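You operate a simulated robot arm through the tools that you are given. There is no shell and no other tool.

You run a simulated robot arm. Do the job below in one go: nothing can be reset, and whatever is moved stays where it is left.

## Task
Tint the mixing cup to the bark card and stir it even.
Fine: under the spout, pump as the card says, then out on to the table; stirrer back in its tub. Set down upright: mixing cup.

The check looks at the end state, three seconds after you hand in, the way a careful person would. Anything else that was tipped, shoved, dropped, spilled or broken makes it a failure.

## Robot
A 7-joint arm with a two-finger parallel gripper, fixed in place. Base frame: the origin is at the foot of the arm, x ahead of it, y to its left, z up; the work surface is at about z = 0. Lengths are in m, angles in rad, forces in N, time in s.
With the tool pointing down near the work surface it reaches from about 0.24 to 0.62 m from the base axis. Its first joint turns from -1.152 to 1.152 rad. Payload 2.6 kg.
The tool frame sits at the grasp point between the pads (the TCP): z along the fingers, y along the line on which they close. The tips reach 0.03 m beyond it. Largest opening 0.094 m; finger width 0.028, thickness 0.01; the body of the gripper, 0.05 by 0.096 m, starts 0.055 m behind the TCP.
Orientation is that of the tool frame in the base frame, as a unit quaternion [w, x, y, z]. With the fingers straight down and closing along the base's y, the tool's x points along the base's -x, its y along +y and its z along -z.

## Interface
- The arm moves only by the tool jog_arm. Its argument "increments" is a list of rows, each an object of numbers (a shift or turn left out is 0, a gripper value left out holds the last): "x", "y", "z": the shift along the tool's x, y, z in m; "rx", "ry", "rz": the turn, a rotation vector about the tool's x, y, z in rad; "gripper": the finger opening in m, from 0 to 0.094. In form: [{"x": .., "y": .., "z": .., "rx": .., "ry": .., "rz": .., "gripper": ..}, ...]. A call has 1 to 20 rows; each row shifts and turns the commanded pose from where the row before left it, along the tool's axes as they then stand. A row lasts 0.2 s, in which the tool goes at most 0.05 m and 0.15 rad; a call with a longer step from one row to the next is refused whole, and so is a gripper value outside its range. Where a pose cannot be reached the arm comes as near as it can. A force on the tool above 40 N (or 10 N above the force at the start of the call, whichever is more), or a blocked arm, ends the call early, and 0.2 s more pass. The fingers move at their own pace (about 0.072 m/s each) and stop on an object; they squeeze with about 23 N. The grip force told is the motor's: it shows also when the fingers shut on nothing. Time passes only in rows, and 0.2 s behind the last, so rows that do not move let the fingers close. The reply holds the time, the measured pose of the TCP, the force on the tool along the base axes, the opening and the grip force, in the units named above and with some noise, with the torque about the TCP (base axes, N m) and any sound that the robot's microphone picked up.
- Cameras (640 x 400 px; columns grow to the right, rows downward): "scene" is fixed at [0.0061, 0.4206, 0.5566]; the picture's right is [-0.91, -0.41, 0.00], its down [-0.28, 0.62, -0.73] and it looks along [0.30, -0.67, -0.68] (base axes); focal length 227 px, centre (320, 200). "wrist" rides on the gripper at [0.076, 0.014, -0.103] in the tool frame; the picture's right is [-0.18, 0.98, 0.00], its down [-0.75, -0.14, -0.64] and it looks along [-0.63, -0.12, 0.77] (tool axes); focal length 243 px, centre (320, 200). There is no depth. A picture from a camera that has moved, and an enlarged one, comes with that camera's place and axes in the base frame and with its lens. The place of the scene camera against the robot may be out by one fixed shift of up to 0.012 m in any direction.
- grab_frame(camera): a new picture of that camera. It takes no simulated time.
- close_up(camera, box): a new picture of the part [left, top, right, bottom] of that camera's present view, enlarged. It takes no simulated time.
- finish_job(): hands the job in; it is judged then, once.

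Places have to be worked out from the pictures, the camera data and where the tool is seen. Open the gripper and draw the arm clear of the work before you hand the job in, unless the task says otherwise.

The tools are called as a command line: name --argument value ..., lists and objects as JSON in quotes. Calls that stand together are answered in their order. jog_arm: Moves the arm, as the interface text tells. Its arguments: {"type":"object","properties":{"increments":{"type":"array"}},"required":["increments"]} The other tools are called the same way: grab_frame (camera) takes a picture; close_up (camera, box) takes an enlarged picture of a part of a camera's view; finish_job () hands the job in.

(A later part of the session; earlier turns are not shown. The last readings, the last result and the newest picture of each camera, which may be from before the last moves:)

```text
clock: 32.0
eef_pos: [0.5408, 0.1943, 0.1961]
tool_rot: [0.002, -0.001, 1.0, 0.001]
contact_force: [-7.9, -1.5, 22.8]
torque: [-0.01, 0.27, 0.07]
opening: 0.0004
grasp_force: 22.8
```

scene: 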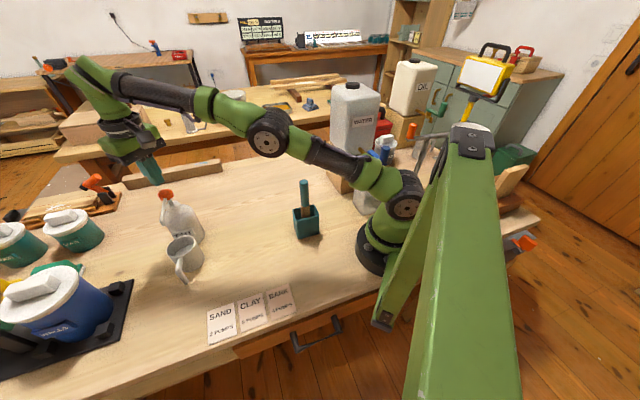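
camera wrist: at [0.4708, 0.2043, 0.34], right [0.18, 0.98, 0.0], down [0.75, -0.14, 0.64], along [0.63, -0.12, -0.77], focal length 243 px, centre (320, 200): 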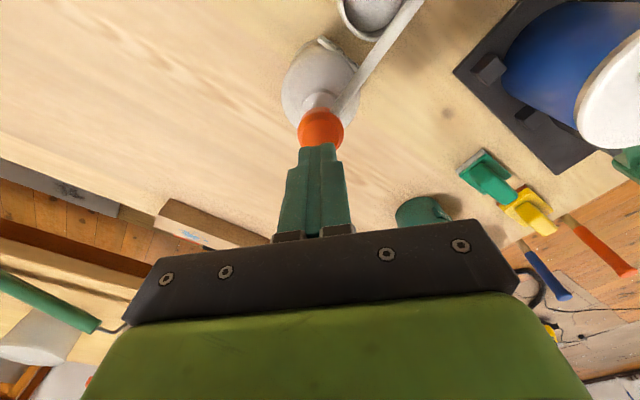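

At 22.8 N I am at the bottom stop, so the stroke is about 15 mm. I release fully and check that the head springs back, with exactly one pump in the cup.

jog_arm --increments '[{"z": -0.008}, {"z": -0.008}, {"z": -0.008}, {}, {}]'

close_up --camera "wrist" --box '[220, 0, 460, 200]'

close_up --camera "scene" --box '[110, 150, 240, 280]'

```text
clock: 33.2
eef_pos: [0.5427, 0.1927, 0.2176]
tool_rot: [0.0, 0.0, 1.0, 0.0]
contact_force: [-0.3, 0.5, 0.8]
torque: [0.0, 0.04, 0.03]
opening: 0.0002
grasp_force: 22.8
```

```text
2.00 times, centred on (340, 100) of wrist
camera zoom: at [0.4662, 0.2074, 0.3196], right [0.18, 0.98, 0.0], down [0.75, -0.14, 0.64], along [0.63, -0.12, -0.77], focal length 485 px, centre (280, 400)
```

zoom: 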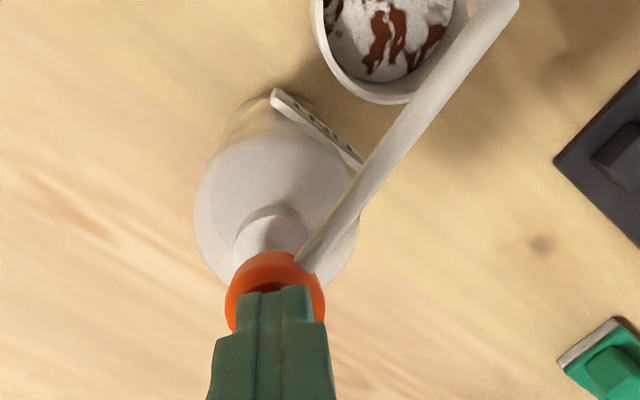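

```text
3.08 times, centred on (175, 215) of scene
camera zoom: at [0.0061, 0.4206, 0.5566], right [-0.91, -0.41, 0.0], down [-0.28, 0.62, -0.73], along [0.3, -0.67, -0.68], focal length 699 px, centre (766, 154)
```

zoom: 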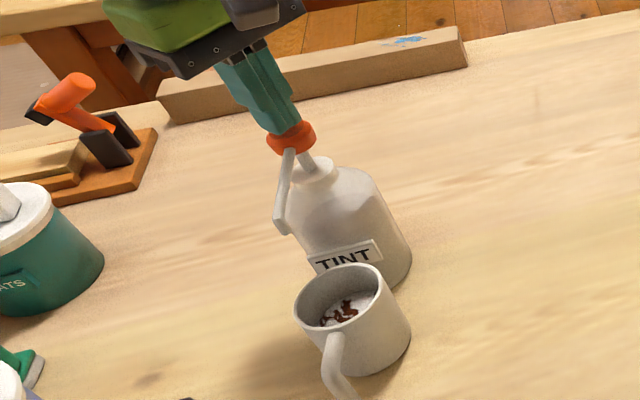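

That is one pump in the cup, with the head back up and the bottle steady. Now the second full stroke: down, hold, and release fully.

jog_arm --increments '[{"x": -0.001, "z": 0.006}, {"z": 0.006}, {"z": 0.006}, {"z": 0.0055}, {}]'

close_up --camera "wrist" --box '[220, 0, 460, 200]'

```text
clock: 34.4
eef_pos: [0.5448, 0.1933, 0.1959]
tool_rot: [0.002, 0.0, 1.0, 0.001]
contact_force: [-9.0, -1.7, 22.2]
torque: [-0.06, 0.34, -0.07]
opening: 0.0
grasp_force: 22.9
```

```text
2.00 times, centred on (340, 100) of wrist
camera zoom: at [0.4685, 0.2074, 0.2979], right [0.18, 0.98, 0.0], down [0.75, -0.14, 0.64], along [0.63, -0.12, -0.76], focal length 485 px, centre (280, 400)
```

zoom: 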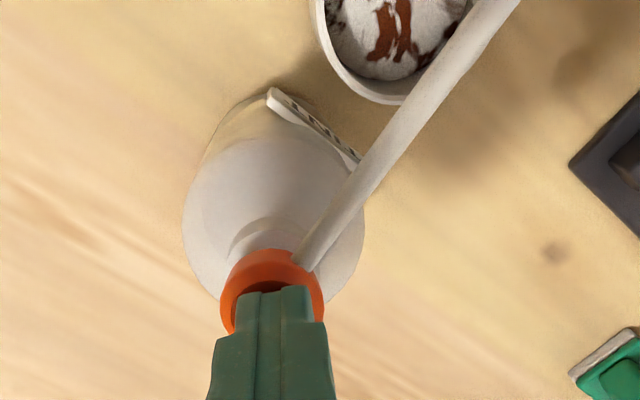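

I release fully and look at the cup contents and at the bottle's position.

jog_arm --increments '[{"z": -0.008}, {"z": -0.008}, {"z": -0.009}, {}, {}]'

close_up --camera "wrist" --box '[220, 0, 460, 200]'

close_up --camera "scene" --box '[150, 220, 220, 290]'

close_up --camera "scene" --box '[110, 150, 240, 280]'

```text
clock: 35.6
eef_pos: [0.5428, 0.1937, 0.2198]
tool_rot: [-0.001, -0.001, 1.0, -0.001]
contact_force: [-0.2, -0.2, 0.1]
torque: [0.0, 0.01, 0.02]
opening: 0.0
grasp_force: 23.2
```

```text
2.00 times, centred on (340, 100) of wrist
camera zoom: at [0.4674, 0.208, 0.3211], right [0.18, 0.98, 0.0], down [0.75, -0.14, 0.64], along [0.63, -0.12, -0.77], focal length 485 px, centre (280, 400)
```

zoom: 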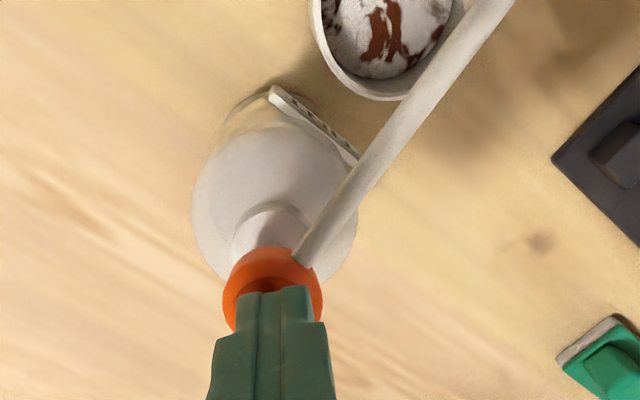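

```text
5.71 times, centred on (185, 255) of scene
camera zoom: at [0.0061, 0.4206, 0.5566], right [-0.91, -0.41, 0.0], down [-0.28, 0.62, -0.73], along [0.3, -0.67, -0.68], focal length 1298 px, centre (1091, -114)
```

zoom: 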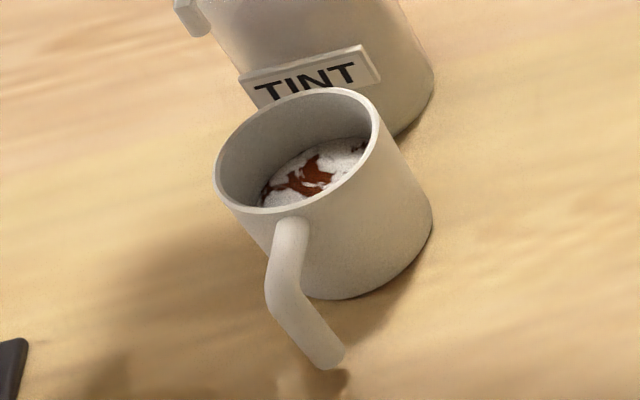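

```text
3.08 times, centred on (175, 215) of scene
camera zoom: at [0.0061, 0.4206, 0.5566], right [-0.91, -0.41, 0.0], down [-0.28, 0.62, -0.73], along [0.3, -0.67, -0.68], focal length 699 px, centre (766, 154)
```

zoom: 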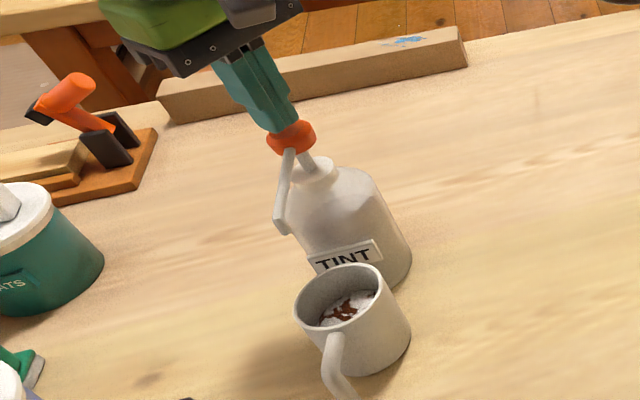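

Two strokes are done and the bottle hasn't moved. Now the third stroke, stopping a touch more gently at the bottom.

jog_arm --increments '[{"z": 0.006}, {"z": 0.006}, {"z": 0.006}, {"z": 0.0055}, {}]'

close_up --camera "wrist" --box '[220, 0, 460, 200]'

```text
clock: 36.8
eef_pos: [0.5439, 0.195, 0.1971]
tool_rot: [0.001, 0.0, 1.0, 0.001]
contact_force: [0.3, 2.0, 11.1]
torque: [0.08, 0.02, -0.09]
opening: 0.0
grasp_force: 22.6
```

```text
2.00 times, centred on (340, 100) of wrist
camera zoom: at [0.4676, 0.2084, 0.2987], right [0.18, 0.98, 0.0], down [0.75, -0.14, 0.64], along [0.63, -0.12, -0.77], focal length 485 px, centre (280, 400)
```

zoom: 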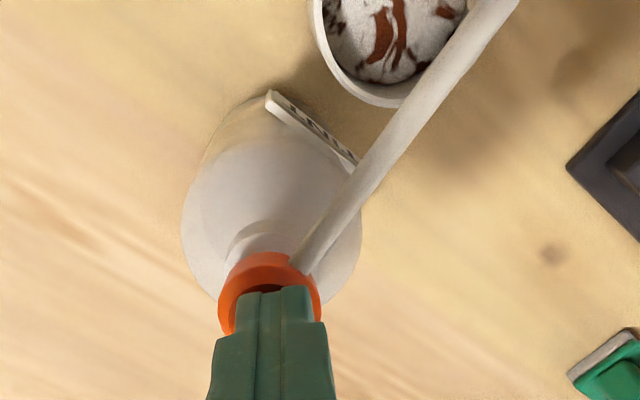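

The force was 11 N at the same depth with no sideways load, and the streaks in the cup have changed. I release fully.

jog_arm --increments '[{"z": -0.008}, {"z": -0.008}, {"z": -0.008}, {}, {}]'

close_up --camera "wrist" --box '[220, 0, 460, 200]'

close_up --camera "scene" --box '[150, 220, 220, 290]'

```text
clock: 38.0
eef_pos: [0.544, 0.1935, 0.2204]
tool_rot: [0.0, 0.0, 1.0, -0.001]
contact_force: [0.0, 0.1, 0.3]
torque: [-0.04, -0.03, 0.02]
opening: 0.0
grasp_force: 23.3
```

```text
2.00 times, centred on (340, 100) of wrist
camera zoom: at [0.4679, 0.2084, 0.3221], right [0.18, 0.98, 0.0], down [0.75, -0.14, 0.64], along [0.63, -0.12, -0.77], focal length 485 px, centre (280, 400)
```

zoom: 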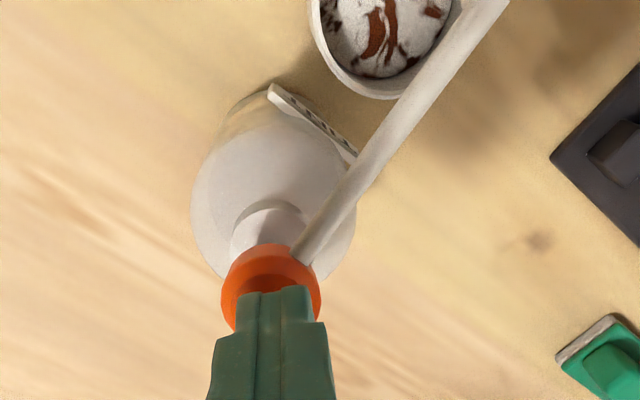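

```text
5.71 times, centred on (185, 255) of scene
camera zoom: at [0.0061, 0.4206, 0.5566], right [-0.91, -0.41, 0.0], down [-0.28, 0.62, -0.73], along [0.3, -0.67, -0.68], focal length 1298 px, centre (1091, -114)
```

zoom: 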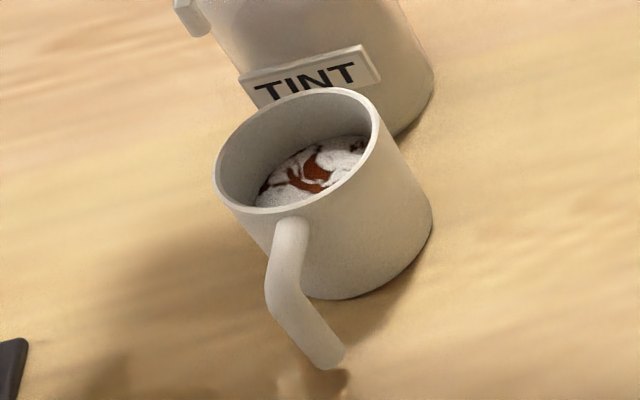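

The pattern changes with every stroke, so three pumps are in. Now the fourth and last stroke.

jog_arm --increments '[{"z": 0.006}, {"z": 0.006}, {"z": 0.006}, {"z": 0.006}, {}]'

close_up --camera "wrist" --box '[220, 0, 460, 200]'

jog_arm --increments '[{"z": -0.008}, {"z": -0.008}, {"z": -0.008}, {}, {}]'

close_up --camera "wrist" --box '[220, 0, 460, 200]'

close_up --camera "scene" --box '[150, 220, 220, 290]'

```text
clock: 39.2
eef_pos: [0.5445, 0.1944, 0.197]
tool_rot: [0.0, 0.0, 1.0, 0.001]
contact_force: [-2.4, 1.0, 12.1]
torque: [0.03, 0.09, 0.03]
opening: 0.0
grasp_force: 23.1
```

```text
2.00 times, centred on (340, 100) of wrist
camera zoom: at [0.4677, 0.2081, 0.2988], right [0.18, 0.98, 0.0], down [0.75, -0.14, 0.64], along [0.63, -0.12, -0.77], focal length 485 px, centre (280, 400)
```

zoom: 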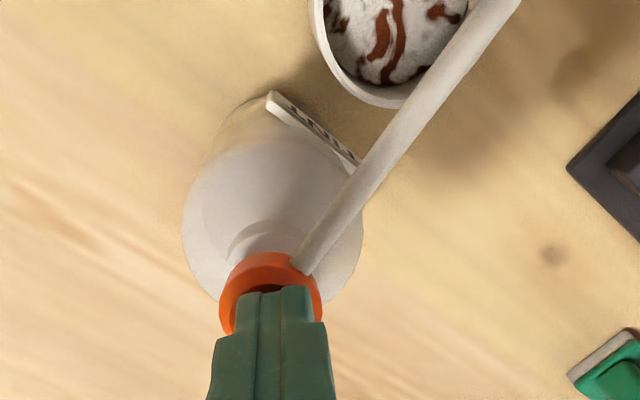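

```text
clock: 40.4
eef_pos: [0.5436, 0.1952, 0.2185]
tool_rot: [0.0, -0.001, 1.0, 0.001]
contact_force: [0.1, 0.0, -0.5]
torque: [-0.04, -0.02, -0.01]
opening: 0.0001
grasp_force: 23.5
```

```text
2.00 times, centred on (340, 100) of wrist
camera zoom: at [0.4692, 0.2094, 0.3215], right [0.18, 0.98, 0.0], down [0.75, -0.14, 0.64], along [0.63, -0.12, -0.77], focal length 485 px, centre (280, 400)
```

zoom: 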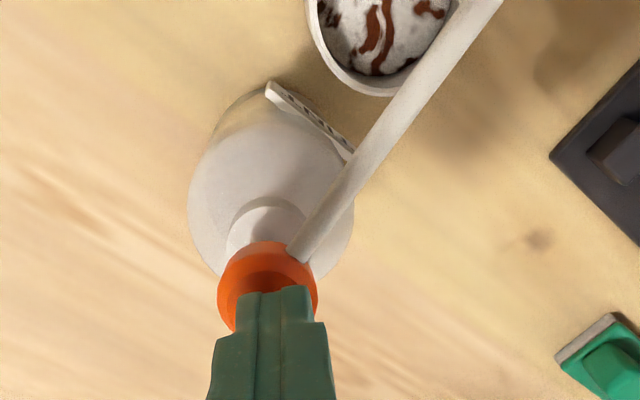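

```text
5.71 times, centred on (185, 255) of scene
camera zoom: at [0.0061, 0.4206, 0.5566], right [-0.91, -0.41, 0.0], down [-0.28, 0.62, -0.73], along [0.3, -0.67, -0.68], focal length 1298 px, centre (1091, -114)
```

zoom: 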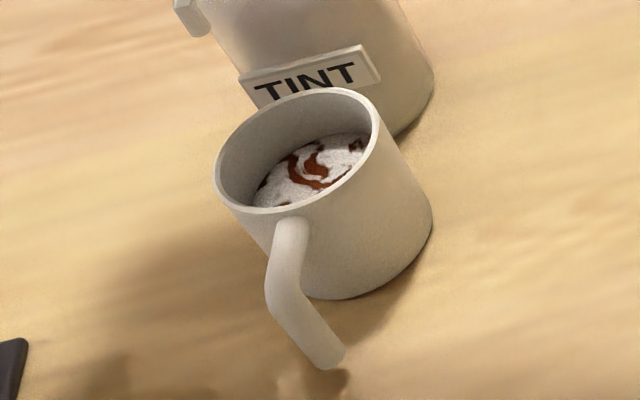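

Four full strokes are in, the head is up, and nothing has spilled. I lift off, come inward, and go back to the spot on the handle side at a safe height.

jog_arm --increments '[{"z": -0.02}, {"x": 0.03}, {"x": 0.03}, {"z": -0.03}, {"z": -0.03}, {"z": -0.028}, {"x": 0.0157, "y": 0.0317}, {"x": 0.0157, "y": 0.0317}, {"x": 0.0157, "y": 0.0317}, {"x": 0.0157, "y": 0.0315}, {}, {}]'

```text
clock: 43.0
eef_pos: [0.4184, 0.3205, 0.3299]
tool_rot: [0.0, 0.0, 1.0, 0.0]
contact_force: [-0.3, 0.1, 0.3]
torque: [-0.01, 0.01, 0.02]
opening: 0.0
grasp_force: 23.0
```

I am back at (0.418, 0.321, 0.330). I open the fingers and turn the tool to the same yaw and tilt I used for the first grasp.

jog_arm --increments '[{"rz": 0.1483, "gripper": 0.094}, {"rz": 0.1483}, {"rz": 0.1483}, {"rz": 0.1484}, {"rz": 0.1484}, {"rz": 0.1484}, {"ry": -0.1309}, {"ry": -0.1309}, {"ry": -0.1309}, {"ry": -0.1309}, {}, {}]'

grab_frame --camera "wrist"

```text
clock: 45.6
eef_pos: [0.4194, 0.3209, 0.3285]
tool_rot: [0.234, 0.416, 0.872, -0.111]
contact_force: [0.0, -0.2, -0.1]
torque: [-0.01, 0.0, 0.01]
opening: 0.094
grasp_force: 0.1
```

```text
taken
camera wrist: at [0.3578, 0.4206, 0.3783], right [0.86, 0.49, 0.09], down [0.1, -0.35, 0.93], along [0.49, -0.8, -0.35], focal length 243 px, centre (320, 200)
```

wrist: 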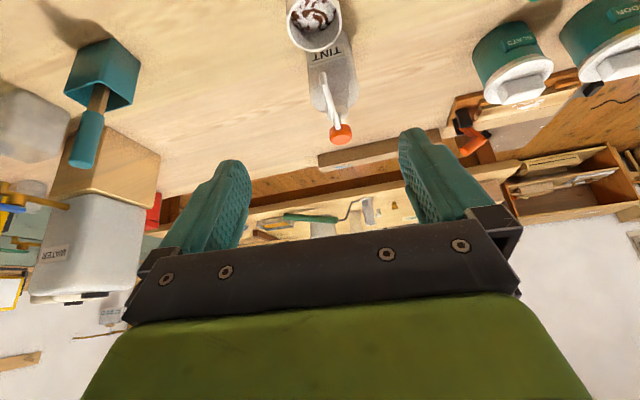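

I come down to the earlier retreat point, which lines up with the cup along the tool axis.

jog_arm --increments '[{"x": 0.0163, "y": 0.0004, "z": 0.0284}, {"x": 0.0163, "y": 0.0004, "z": 0.0284}, {"x": 0.0163, "y": 0.0004, "z": 0.0284}, {"x": 0.0163, "y": 0.0003, "z": 0.0284}, {}, {}]'

close_up --camera "wrist" --box '[220, 0, 420, 200]'

```text
clock: 47.0
eef_pos: [0.4212, 0.3215, 0.198]
tool_rot: [0.233, 0.416, 0.872, -0.112]
contact_force: [0.5, 0.4, -0.3]
torque: [-0.03, 0.0, 0.0]
opening: 0.0941
grasp_force: 0.0
```

```text
2.00 times, centred on (320, 100) of wrist
camera zoom: at [0.3586, 0.421, 0.2481], right [0.86, 0.49, 0.09], down [0.1, -0.35, 0.93], along [0.49, -0.8, -0.35], focal length 485 px, centre (320, 400)
```

zoom: 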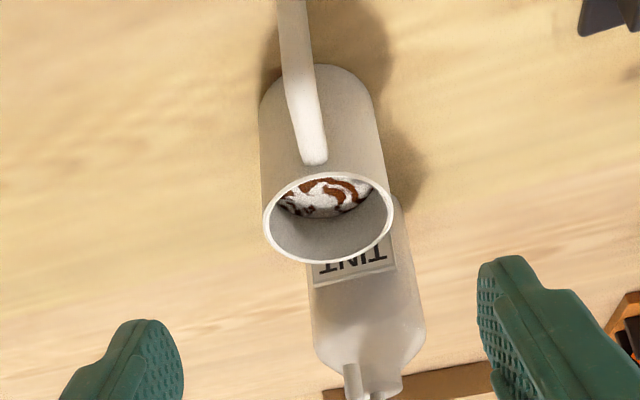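

The view matches the earlier one, with the cup upright and centred. I advance to straddle it again.

jog_arm --increments '[{"x": 0.0012, "y": 0.0005, "z": 0.03}, {"x": 0.0011, "y": 0.0004, "z": 0.03}, {"z": 0.03}, {"z": 0.03}, {"z": 0.027}, {"z": 0.022}, {}, {}]'

grab_frame --camera "wrist"

```text
clock: 48.8
eef_pos: [0.4757, 0.2583, 0.0495]
tool_rot: [0.234, 0.416, 0.872, -0.112]
contact_force: [0.1, -0.4, 0.1]
torque: [0.02, -0.02, 0.01]
opening: 0.094
grasp_force: 0.1
```

```text
taken
camera wrist: at [0.4137, 0.3577, 0.0998], right [0.86, 0.49, 0.09], down [0.1, -0.35, 0.93], along [0.49, -0.8, -0.35], focal length 243 px, centre (320, 200)
```

wrist: 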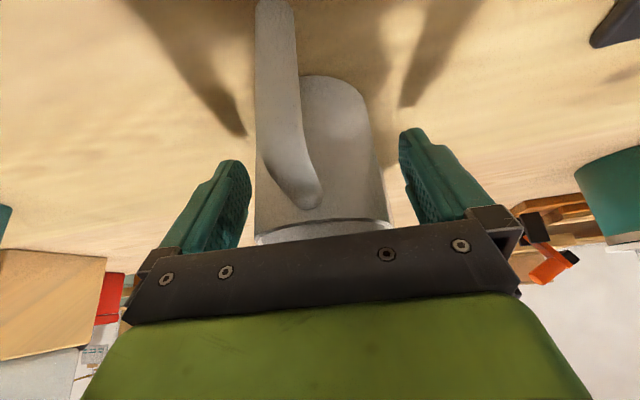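

The cup is about 2 mm off-centre. I nudge the tool to match and close gently.

jog_arm --increments '[{"y": -0.0015}, {"gripper": 0.08}, {"gripper": 0.07}, {"gripper": 0.05}, {"gripper": 0.05}, {}, {}]'

```text
clock: 50.4
eef_pos: [0.4755, 0.2565, 0.0494]
tool_rot: [0.234, 0.416, 0.872, -0.111]
contact_force: [-0.4, -0.2, 0.0]
torque: [-0.1, 0.07, -0.01]
opening: 0.072
grasp_force: 23.4
```

The grip is good at 0.072 m and 23 N. I lift the cup 13 mm, draw it back away from the spout and bottle, and check.

jog_arm --increments '[{"x": -0.0015, "z": -0.0026}, {"x": -0.0025, "z": -0.0043}, {"x": -0.0025, "z": -0.0043}, {}, {"x": 0.0043, "z": -0.0025}, {"x": 0.0085, "z": -0.0049}, {"x": 0.0085, "z": -0.0049}, {"x": 0.0085, "z": -0.0049}, {"x": 0.0085, "z": -0.0049}, {"x": 0.0042, "z": -0.0024}, {}, {}]'

grab_frame --camera "wrist"

grab_frame --camera "scene"

```text
clock: 53.0
eef_pos: [0.442, 0.2962, 0.062]
tool_rot: [0.234, 0.416, 0.872, -0.112]
contact_force: [0.4, 0.4, -1.3]
torque: [0.04, 0.01, 0.01]
opening: 0.0716
grasp_force: 23.2
```

```text
taken
camera wrist: at [0.3795, 0.3956, 0.1128], right [0.86, 0.49, 0.09], down [0.1, -0.35, 0.93], along [0.49, -0.8, -0.35], focal length 243 px, centre (320, 200)
```

wrist: 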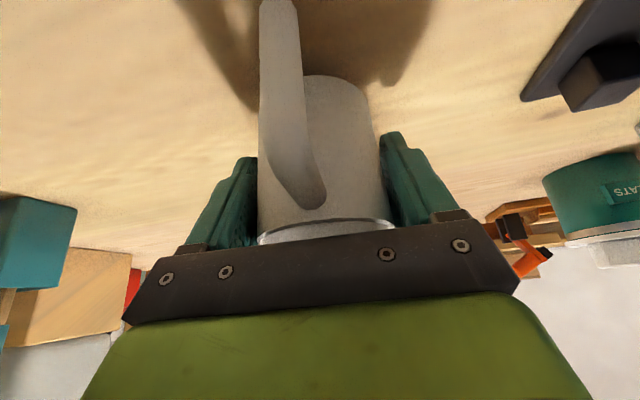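

```text
taken
```

scene: 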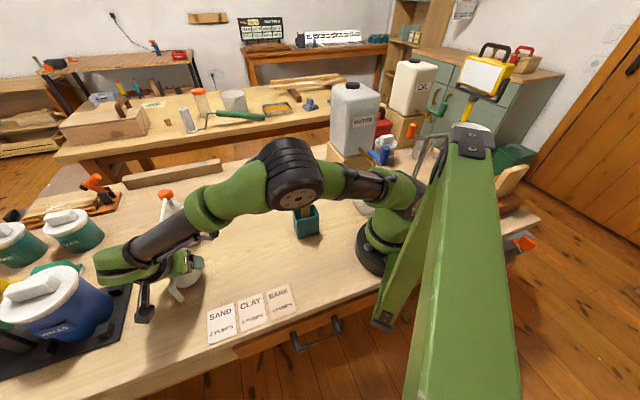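

The cup is clear of the spout and held level. I carry it slowly back to its first place, which is open table.

jog_arm --increments '[{"x": -0.0018, "y": -0.0061, "z": 0.001}, {"x": -0.0035, "y": -0.0122, "z": 0.002}, {"x": -0.00442, "y": -0.01526, "z": 0.00256}, {"x": -0.00442, "y": -0.01526, "z": 0.00256}, {"x": -0.00442, "y": -0.01526, "z": 0.00256}, {"x": -0.00442, "y": -0.01526, "z": 0.00256}, {"x": -0.00442, "y": -0.01526, "z": 0.00256}, {"x": -0.00442, "y": -0.01526, "z": 0.00256}, {"x": -0.00442, "y": -0.01526, "z": 0.00256}, {"x": -0.00442, "y": -0.01526, "z": 0.00256}, {"x": -0.0035, "y": -0.0122, "z": 0.002}, {"x": -0.0018, "y": -0.0061, "z": 0.001}, {}, {}]'

```text
clock: 56.0
eef_pos: [0.3542, 0.153, 0.061]
tool_rot: [0.233, 0.416, 0.872, -0.112]
contact_force: [-0.4, 0.0, -1.6]
torque: [0.01, 0.01, -0.01]
opening: 0.0716
grasp_force: 22.9
```

I am at (0.354, 0.153), and the cup still hangs about 12 mm up. I lower it slowly.

jog_arm --increments '[{"x": 0.0015, "z": 0.0026}, {"x": 0.0017, "z": 0.0029}, {"x": 0.0015, "z": 0.0026}, {"x": 0.0008, "z": 0.0014}, {}, {}]'

```text
clock: 57.4
eef_pos: [0.3528, 0.1524, 0.0499]
tool_rot: [0.233, 0.416, 0.872, -0.112]
contact_force: [-0.3, 0.3, -2.5]
torque: [0.02, -0.01, 0.0]
opening: 0.0714
grasp_force: 23.0
```

The force still shows hanging weight, so I continue in 1 mm steps until it rests.

jog_arm --increments '[{"x": 0.0005, "z": 0.0009}, {"x": 0.0005, "z": 0.0009}, {}]'

```text
clock: 58.2
eef_pos: [0.3532, 0.1528, 0.0494]
tool_rot: [0.234, 0.417, 0.872, -0.111]
contact_force: [-2.6, -0.4, 16.6]
torque: [0.04, 0.13, -0.01]
opening: 0.0718
grasp_force: 23.1
```

The cup is on the table and pressed a bit hard. I ease up about 1 mm and then open the fingers.

jog_arm --increments '[{"x": -0.0004, "z": -0.0007}, {"gripper": 0.076}, {"gripper": 0.085}, {"gripper": 0.094}, {}, {}]'

grab_frame --camera "wrist"

```text
clock: 59.6
eef_pos: [0.353, 0.1537, 0.0489]
tool_rot: [0.234, 0.415, 0.872, -0.111]
contact_force: [0.3, -0.2, 0.7]
torque: [0.01, 0.03, -0.01]
opening: 0.0942
grasp_force: 0.0
```

```text
taken
camera wrist: at [0.2904, 0.2532, 0.1003], right [0.86, 0.49, 0.09], down [0.1, -0.35, 0.93], along [0.49, -0.8, -0.35], focal length 243 px, centre (320, 200)
```

wrist: 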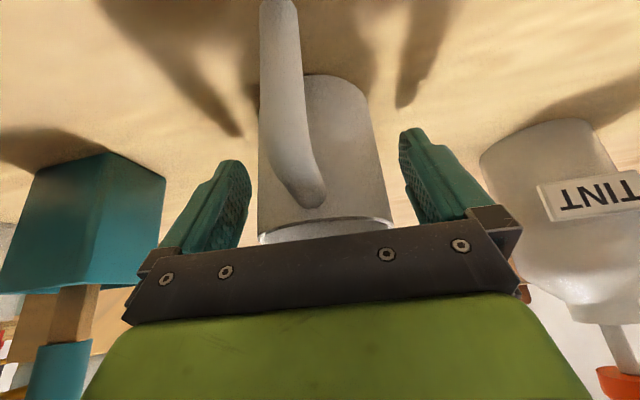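

The cup stands free. I back out along the tool axis and use the view on the way to locate the stirrer.

jog_arm --increments '[{"z": -0.012}, {"z": -0.022}, {"z": -0.03}, {"z": -0.035}, {"z": -0.035}, {"z": -0.035}, {}, {}]'

grab_frame --camera "wrist"

grab_frame --camera "scene"

```text
clock: 61.4
eef_pos: [0.299, 0.2204, 0.1953]
tool_rot: [0.234, 0.415, 0.872, -0.111]
contact_force: [0.6, -0.4, -0.6]
torque: [0.02, 0.01, 0.03]
opening: 0.0941
grasp_force: 0.0
```

```text
taken
camera wrist: at [0.2361, 0.321, 0.2448], right [0.86, 0.49, 0.09], down [0.1, -0.35, 0.93], along [0.49, -0.8, -0.35], focal length 243 px, centre (320, 200)
```

wrist: 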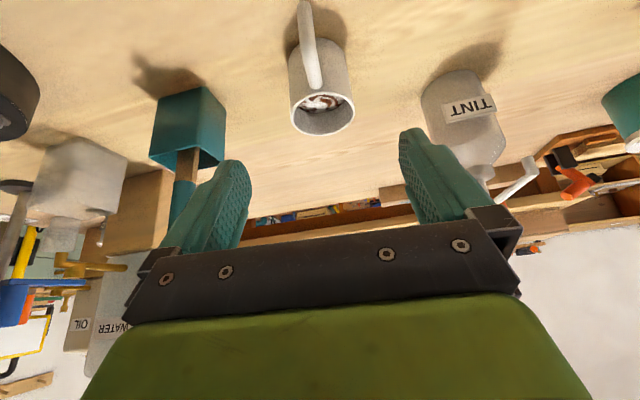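

```text
taken
```

scene: 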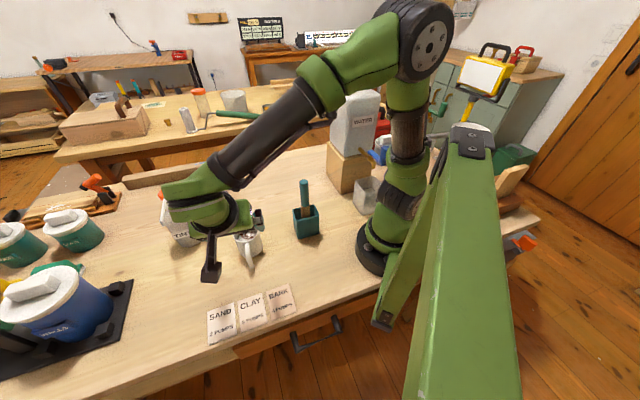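

I raise the arm and turn the tool vertical again, keeping the yaw so the camera looks across toward the tub.

jog_arm --increments '[{"x": -0.0163, "z": -0.0282}, {"x": -0.0163, "z": -0.0282}, {"x": -0.0163, "z": -0.0282}, {"x": -0.0163, "z": -0.0282}, {"ry": 0.1309}, {"ry": 0.1309}, {"ry": 0.1309}, {"ry": 0.1309}, {}, {}]'

grab_frame --camera "wrist"

```text
clock: 63.6
eef_pos: [0.3002, 0.2199, 0.3269]
tool_rot: [0.0, 0.43, 0.903, 0.001]
contact_force: [-0.6, -0.9, 0.0]
torque: [0.0, -0.05, 0.0]
opening: 0.0941
grasp_force: 0.1
```

```text
taken
camera wrist: at [0.2638, 0.2879, 0.429], right [0.88, 0.48, 0.0], down [0.36, -0.67, 0.64], along [0.31, -0.56, -0.77], focal length 243 px, centre (320, 200)
```

wrist: 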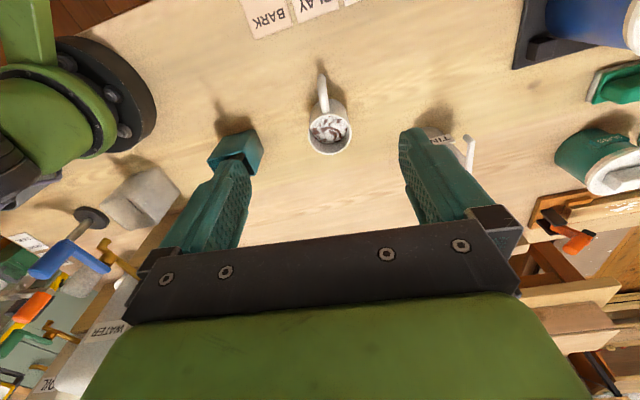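

I move toward the tub at this height, with the tips well above the stirrer, so that it comes between the fingers in view.

jog_arm --increments '[{"x": -0.0123, "y": -0.0378}, {"x": -0.0123, "y": -0.0378}, {"x": -0.0122, "y": -0.0378}, {}, {}]'

grab_frame --camera "wrist"

close_up --camera "wrist" --box '[200, 60, 400, 240]'

close_up --camera "scene" --box '[270, 165, 350, 245]'

```text
clock: 64.8
eef_pos: [0.2349, 0.12, 0.3262]
tool_rot: [0.001, 0.43, 0.903, -0.001]
contact_force: [0.2, 0.5, -0.4]
torque: [0.0, 0.03, -0.01]
opening: 0.0939
grasp_force: 0.1
```

```text
taken
camera wrist: at [0.1991, 0.1885, 0.4288], right [0.88, 0.48, 0.0], down [0.36, -0.67, 0.64], along [0.31, -0.56, -0.77], focal length 243 px, centre (320, 200)
```

wrist: 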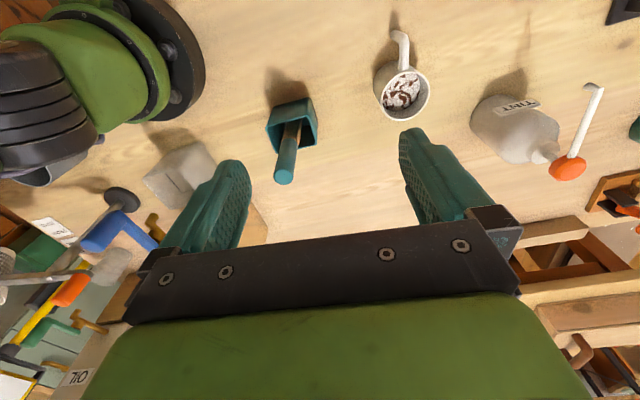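

```text
2.22 times, centred on (300, 150) of wrist
camera zoom: at [0.1991, 0.1885, 0.4288], right [0.88, 0.48, 0.0], down [0.36, -0.67, 0.64], along [0.31, -0.56, -0.77], focal length 539 px, centre (364, 311)
```

zoom: 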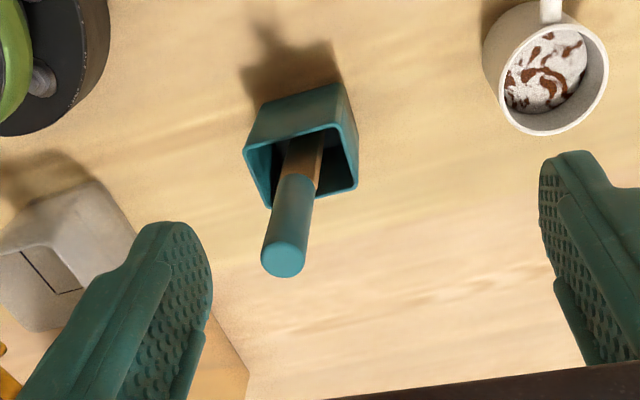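

```text
5.00 times, centred on (310, 205) of scene
camera zoom: at [0.0061, 0.4206, 0.5566], right [-0.91, -0.41, 0.0], down [-0.28, 0.62, -0.73], along [0.3, -0.67, -0.68], focal length 1135 px, centre (370, 175)
```

zoom: 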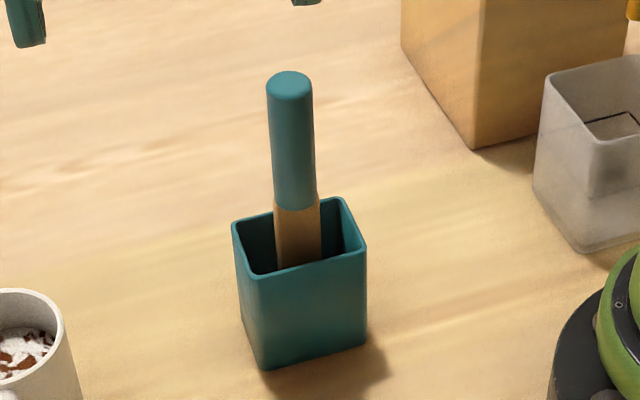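

The stirrer is nearly vertical at (0.2385, 0.023), with its top at z = 0.19. The handle is 24 mm thick, down to about z = 0.103. I move above it while still high and check alignment and reach.

jog_arm --increments '[{"x": -0.0259, "y": -0.0194}, {"x": -0.0259, "y": -0.0194}, {"x": -0.0259, "y": -0.0194}, {}, {}]'

grab_frame --camera "wrist"

grab_frame --camera "scene"

```text
clock: 66.0
eef_pos: [0.2399, 0.022, 0.3259]
tool_rot: [0.0, 0.431, 0.902, 0.0]
contact_force: [0.9, 0.4, -0.2]
torque: [0.0, -0.02, 0.0]
opening: 0.0941
grasp_force: 0.0
```

```text
taken
camera wrist: at [0.2024, 0.0903, 0.4283], right [0.88, 0.48, 0.0], down [0.36, -0.67, 0.64], along [0.31, -0.56, -0.77], focal length 243 px, centre (320, 200)
```

wrist: 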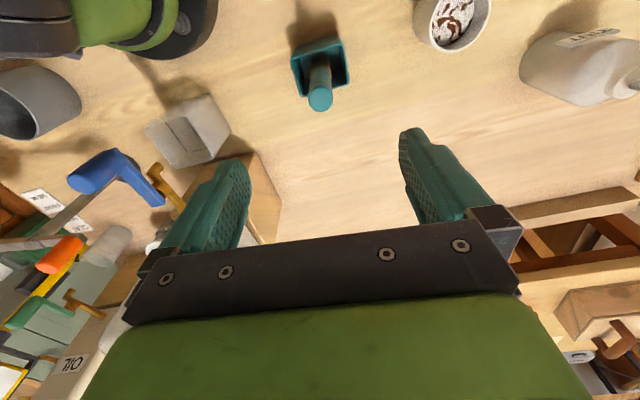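

```text
taken
```

scene: 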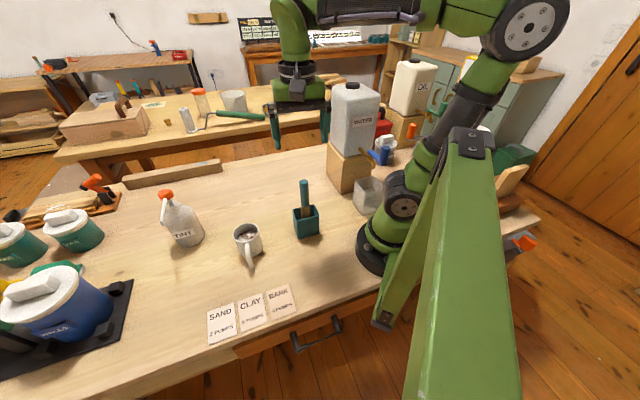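

The stirrer top lies almost on the tool axis in the picture. I zoom to measure the remaining offset.

close_up --camera "wrist" --box '[270, 20, 370, 120]'

```text
4.00 times, centred on (320, 70) of wrist
camera zoom: at [0.2024, 0.0903, 0.4283], right [0.88, 0.48, 0.0], down [0.36, -0.67, 0.64], along [0.31, -0.56, -0.77], focal length 970 px, centre (320, 720)
```

zoom: 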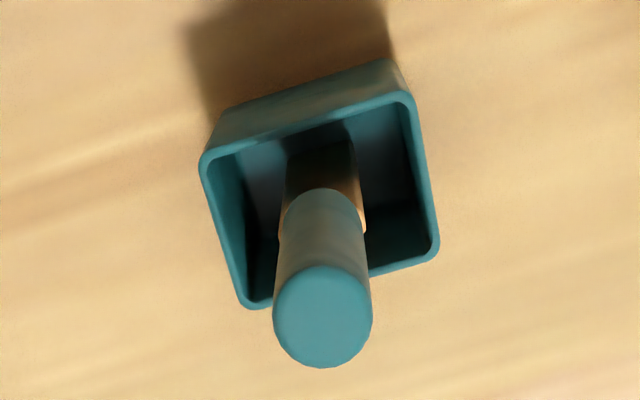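

The offset is about 2 mm along tool x and 1 mm along y. I correct it and come down until the tips are just above the stirrer top.

jog_arm --increments '[{"x": 0.002, "y": 0.0009, "z": 0.03}, {"z": 0.03}, {"z": 0.025}, {"z": 0.012}, {}, {}]'

grab_frame --camera "wrist"

close_up --camera "scene" --box '[240, 120, 360, 240]'

```text
clock: 67.4
eef_pos: [0.2382, 0.0237, 0.2276]
tool_rot: [0.0, 0.431, 0.902, 0.0]
contact_force: [0.1, -0.2, 0.3]
torque: [-0.02, 0.03, -0.01]
opening: 0.0943
grasp_force: 0.1
```

```text
taken
camera wrist: at [0.2013, 0.0926, 0.3303], right [0.88, 0.48, 0.0], down [0.36, -0.67, 0.64], along [0.3, -0.56, -0.77], focal length 243 px, centre (320, 200)
```

wrist: 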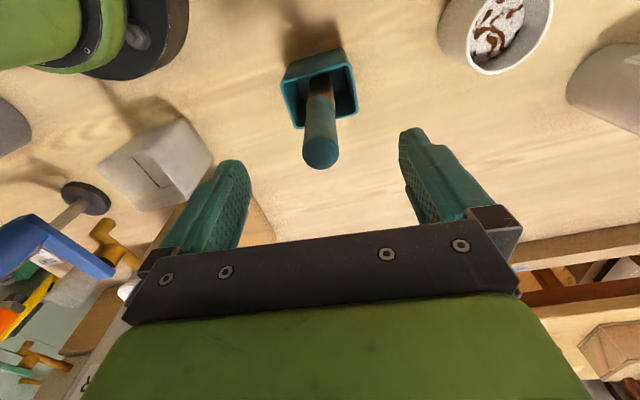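

```text
3.33 times, centred on (300, 180) of scene
camera zoom: at [0.0061, 0.4206, 0.5566], right [-0.91, -0.41, 0.0], down [-0.28, 0.62, -0.73], along [0.3, -0.67, -0.68], focal length 757 px, centre (387, 267)
```

zoom: 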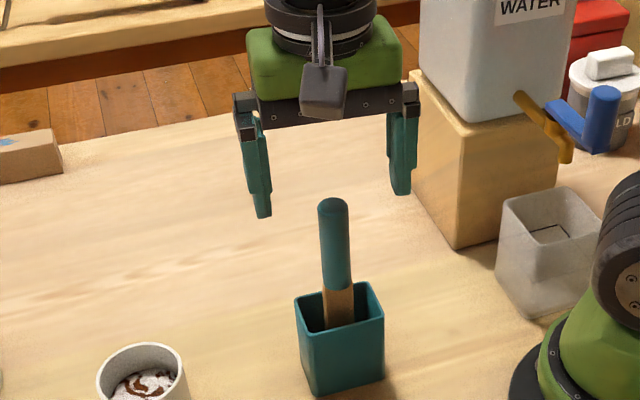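

The stirrer top is right on the tool axis. I go down around the handle to TCP z = 0.15, which keeps the tips about 45 mm above the tub rim.

jog_arm --increments '[{"z": 0.02}, {"z": 0.02}, {"z": 0.02}, {"z": 0.0175}, {}, {}]'

grab_frame --camera "wrist"

close_up --camera "scene" --box '[240, 130, 360, 250]'

```text
clock: 68.8
eef_pos: [0.2377, 0.0251, 0.1517]
tool_rot: [0.0, 0.43, 0.903, 0.0]
contact_force: [-1.3, 0.0, 0.0]
torque: [-0.02, -0.03, -0.02]
opening: 0.0942
grasp_force: 0.0
```

```text
taken
camera wrist: at [0.2011, 0.0933, 0.2542], right [0.88, 0.48, 0.0], down [0.36, -0.67, 0.64], along [0.31, -0.56, -0.77], focal length 243 px, centre (320, 200)
```

wrist: 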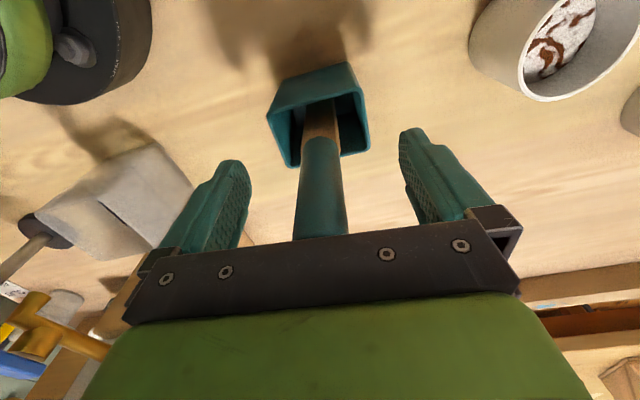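

```text
3.33 times, centred on (300, 190) of scene
camera zoom: at [0.0061, 0.4206, 0.5566], right [-0.91, -0.41, 0.0], down [-0.28, 0.62, -0.73], along [0.3, -0.67, -0.68], focal length 757 px, centre (387, 233)
```

zoom: 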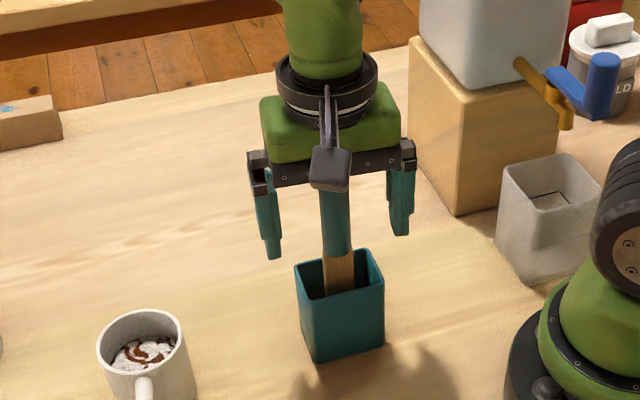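

The handle is centred between the fingers. I close on it.

jog_arm --increments '[{"gripper": 0.06}, {"gripper": 0.035}, {"gripper": 0.01}, {"gripper": 0.01}, {}, {}]'

grab_frame --camera "wrist"

```text
clock: 70.2
eef_pos: [0.2372, 0.0249, 0.1517]
tool_rot: [0.0, 0.43, 0.903, 0.001]
contact_force: [-0.2, 0.1, -0.5]
torque: [-0.01, -0.01, -0.02]
opening: 0.0226
grasp_force: 23.1
```

```text
taken
camera wrist: at [0.2011, 0.0932, 0.2544], right [0.88, 0.48, 0.0], down [0.36, -0.67, 0.64], along [0.31, -0.56, -0.77], focal length 243 px, centre (320, 200)
```

wrist: 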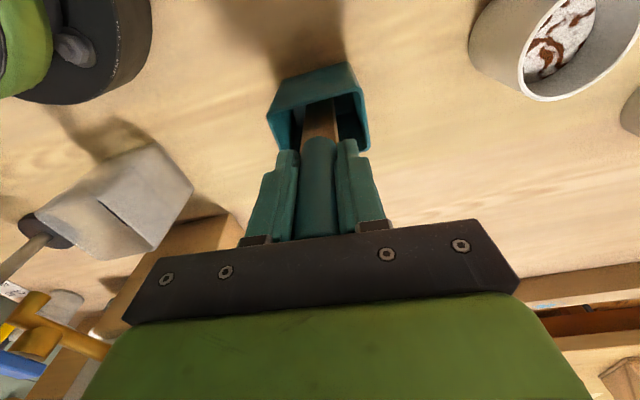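

The handle is held at 22.6 mm. I lift straight up to clear the tub, noting the tub pose (0.2375, 0.0245, 0.1515) for the return.

jog_arm --increments '[{"z": -0.01}, {"z": -0.02}, {"z": -0.025}, {"z": -0.025}, {"z": -0.025}, {"z": -0.015}, {}, {}]'

grab_frame --camera "scene"

grab_frame --camera "wrist"

close_up --camera "scene" --box '[240, 80, 360, 240]'

```text
clock: 72.0
eef_pos: [0.2368, 0.0252, 0.2735]
tool_rot: [0.0, 0.43, 0.903, 0.0]
contact_force: [-0.2, -0.1, 0.3]
torque: [-0.01, 0.0, 0.03]
opening: 0.0225
grasp_force: 23.4
```

```text
taken
```

scene: 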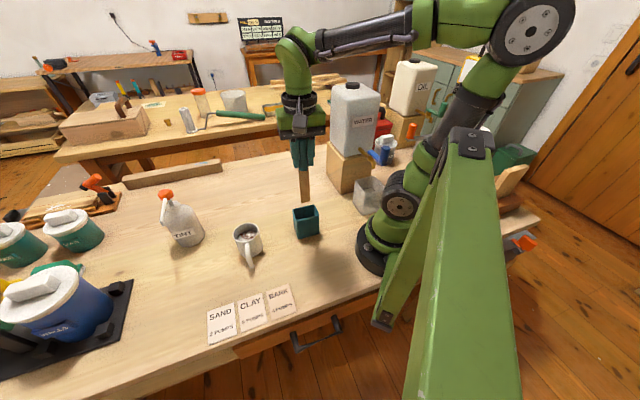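

```text
taken
camera wrist: at [0.2, 0.0933, 0.3756], right [0.88, 0.48, 0.0], down [0.36, -0.67, 0.64], along [0.31, -0.56, -0.77], focal length 243 px, centre (320, 200)
```

wrist: 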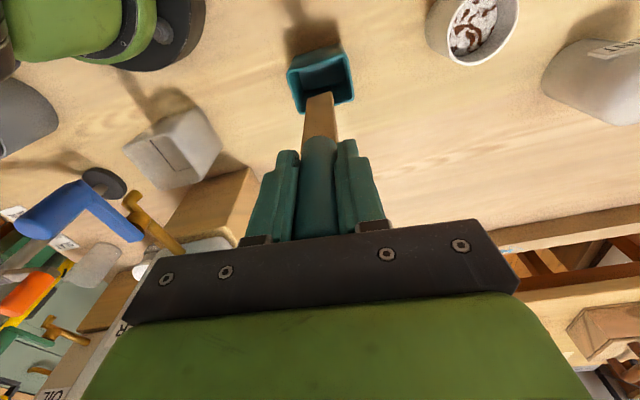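

```text
2.50 times, centred on (300, 160) of scene
camera zoom: at [0.0061, 0.4206, 0.5566], right [-0.91, -0.41, 0.0], down [-0.28, 0.62, -0.73], along [0.3, -0.67, -0.68], focal length 568 px, centre (370, 300)
```

zoom: 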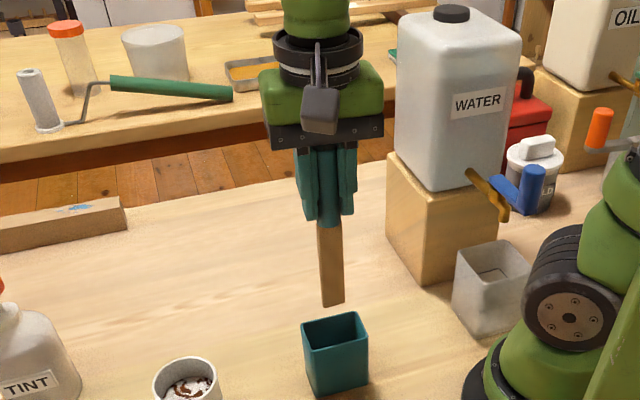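

The stirrer came up freely and hangs straight, with its lower end about 0.152 m below the TCP. I zoom to gauge the blade size and refine the cup position before moving over it.

close_up --camera "wrist" --box '[260, 30, 380, 150]'

close_up --camera "wrist" --box '[400, 0, 560, 100]'

close_up --camera "scene" --box '[215, 200, 285, 280]'

```text
3.33 times, centred on (320, 90) of wrist
camera zoom: at [0.2, 0.0933, 0.3756], right [0.88, 0.48, 0.0], down [0.36, -0.67, 0.64], along [0.31, -0.56, -0.77], focal length 809 px, centre (320, 567)
```

zoom: 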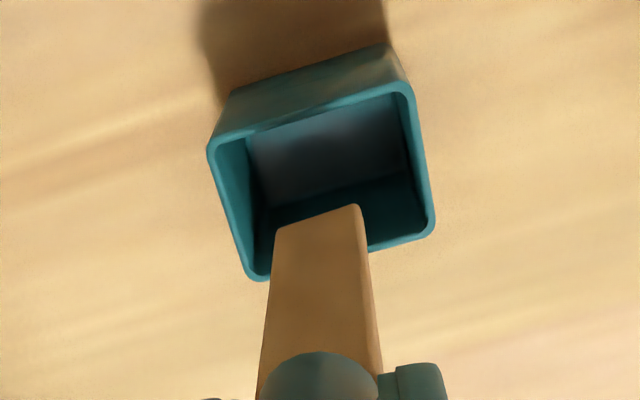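

```text
4.00 times, centred on (480, 50) of wrist
camera zoom: at [0.2, 0.0933, 0.3756], right [0.88, 0.48, 0.0], down [0.36, -0.67, 0.64], along [0.31, -0.56, -0.77], focal length 970 px, centre (-320, 800)
```

zoom: 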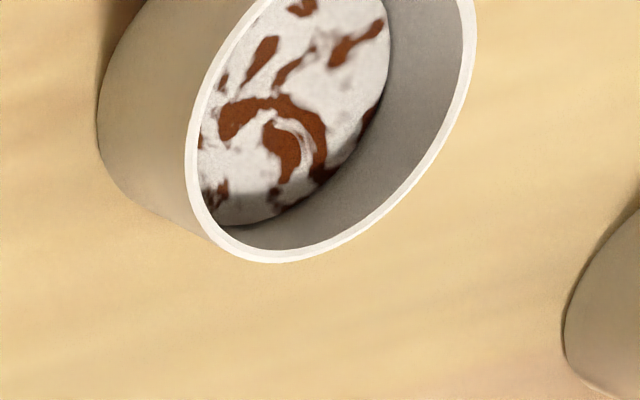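

```text
5.00 times, centred on (250, 240) of scene
camera zoom: at [0.0061, 0.4206, 0.5566], right [-0.91, -0.41, 0.0], down [-0.28, 0.62, -0.73], along [0.3, -0.67, -0.68], focal length 1135 px, centre (670, 0)
```

zoom: 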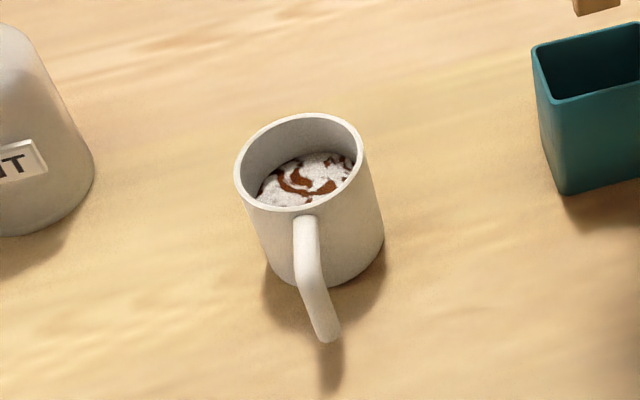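

The cup centre reads (0.353, 0.154). I carry the stirrer over the cup at this height, with its lower end at about z = 0.12, clear of the rim.

jog_arm --increments '[{"x": 0.0027, "y": 0.0171}, {"x": 0.0045, "y": 0.0285}, {"x": 0.0045, "y": 0.0285}, {"x": 0.0045, "y": 0.0285}, {"x": 0.0045, "y": 0.0285}, {"x": 0.0045, "y": 0.0285}, {"x": 0.0018, "y": 0.0117}, {}, {}]'

grab_frame --camera "wrist"

close_up --camera "wrist" --box '[250, 20, 390, 150]'

close_up --camera "scene" --box '[190, 130, 310, 280]'

```text
clock: 74.0
eef_pos: [0.3513, 0.1538, 0.2706]
tool_rot: [0.0, 0.43, 0.903, -0.001]
contact_force: [0.1, 0.3, -1.1]
torque: [0.0, 0.02, 0.0]
opening: 0.0225
grasp_force: 23.4
```

```text
taken
camera wrist: at [0.3153, 0.2226, 0.3727], right [0.88, 0.48, 0.0], down [0.36, -0.67, 0.64], along [0.31, -0.56, -0.77], focal length 243 px, centre (320, 200)
```

wrist: 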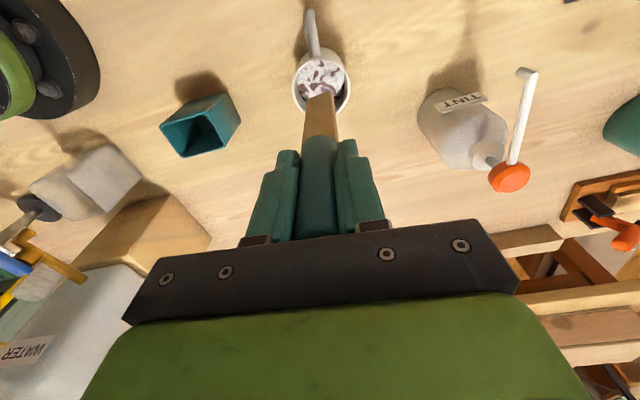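

```text
3.08 times, centred on (320, 85) of wrist
camera zoom: at [0.3153, 0.2226, 0.3727], right [0.88, 0.48, 0.0], down [0.36, -0.67, 0.64], along [0.31, -0.56, -0.77], focal length 746 px, centre (320, 554)
```

zoom: 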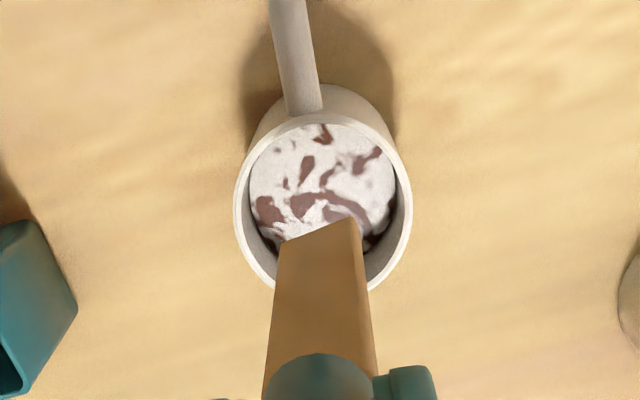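

```text
2.67 times, centred on (250, 205) of scene
camera zoom: at [0.0061, 0.4206, 0.5566], right [-0.91, -0.41, 0.0], down [-0.28, 0.62, -0.73], along [0.3, -0.67, -0.68], focal length 606 px, centre (507, 187)
```

zoom: 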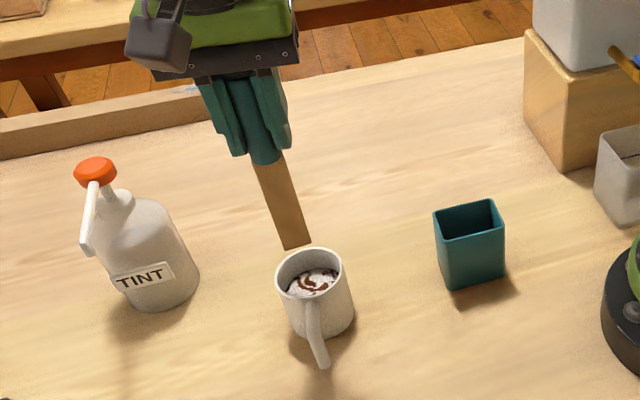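

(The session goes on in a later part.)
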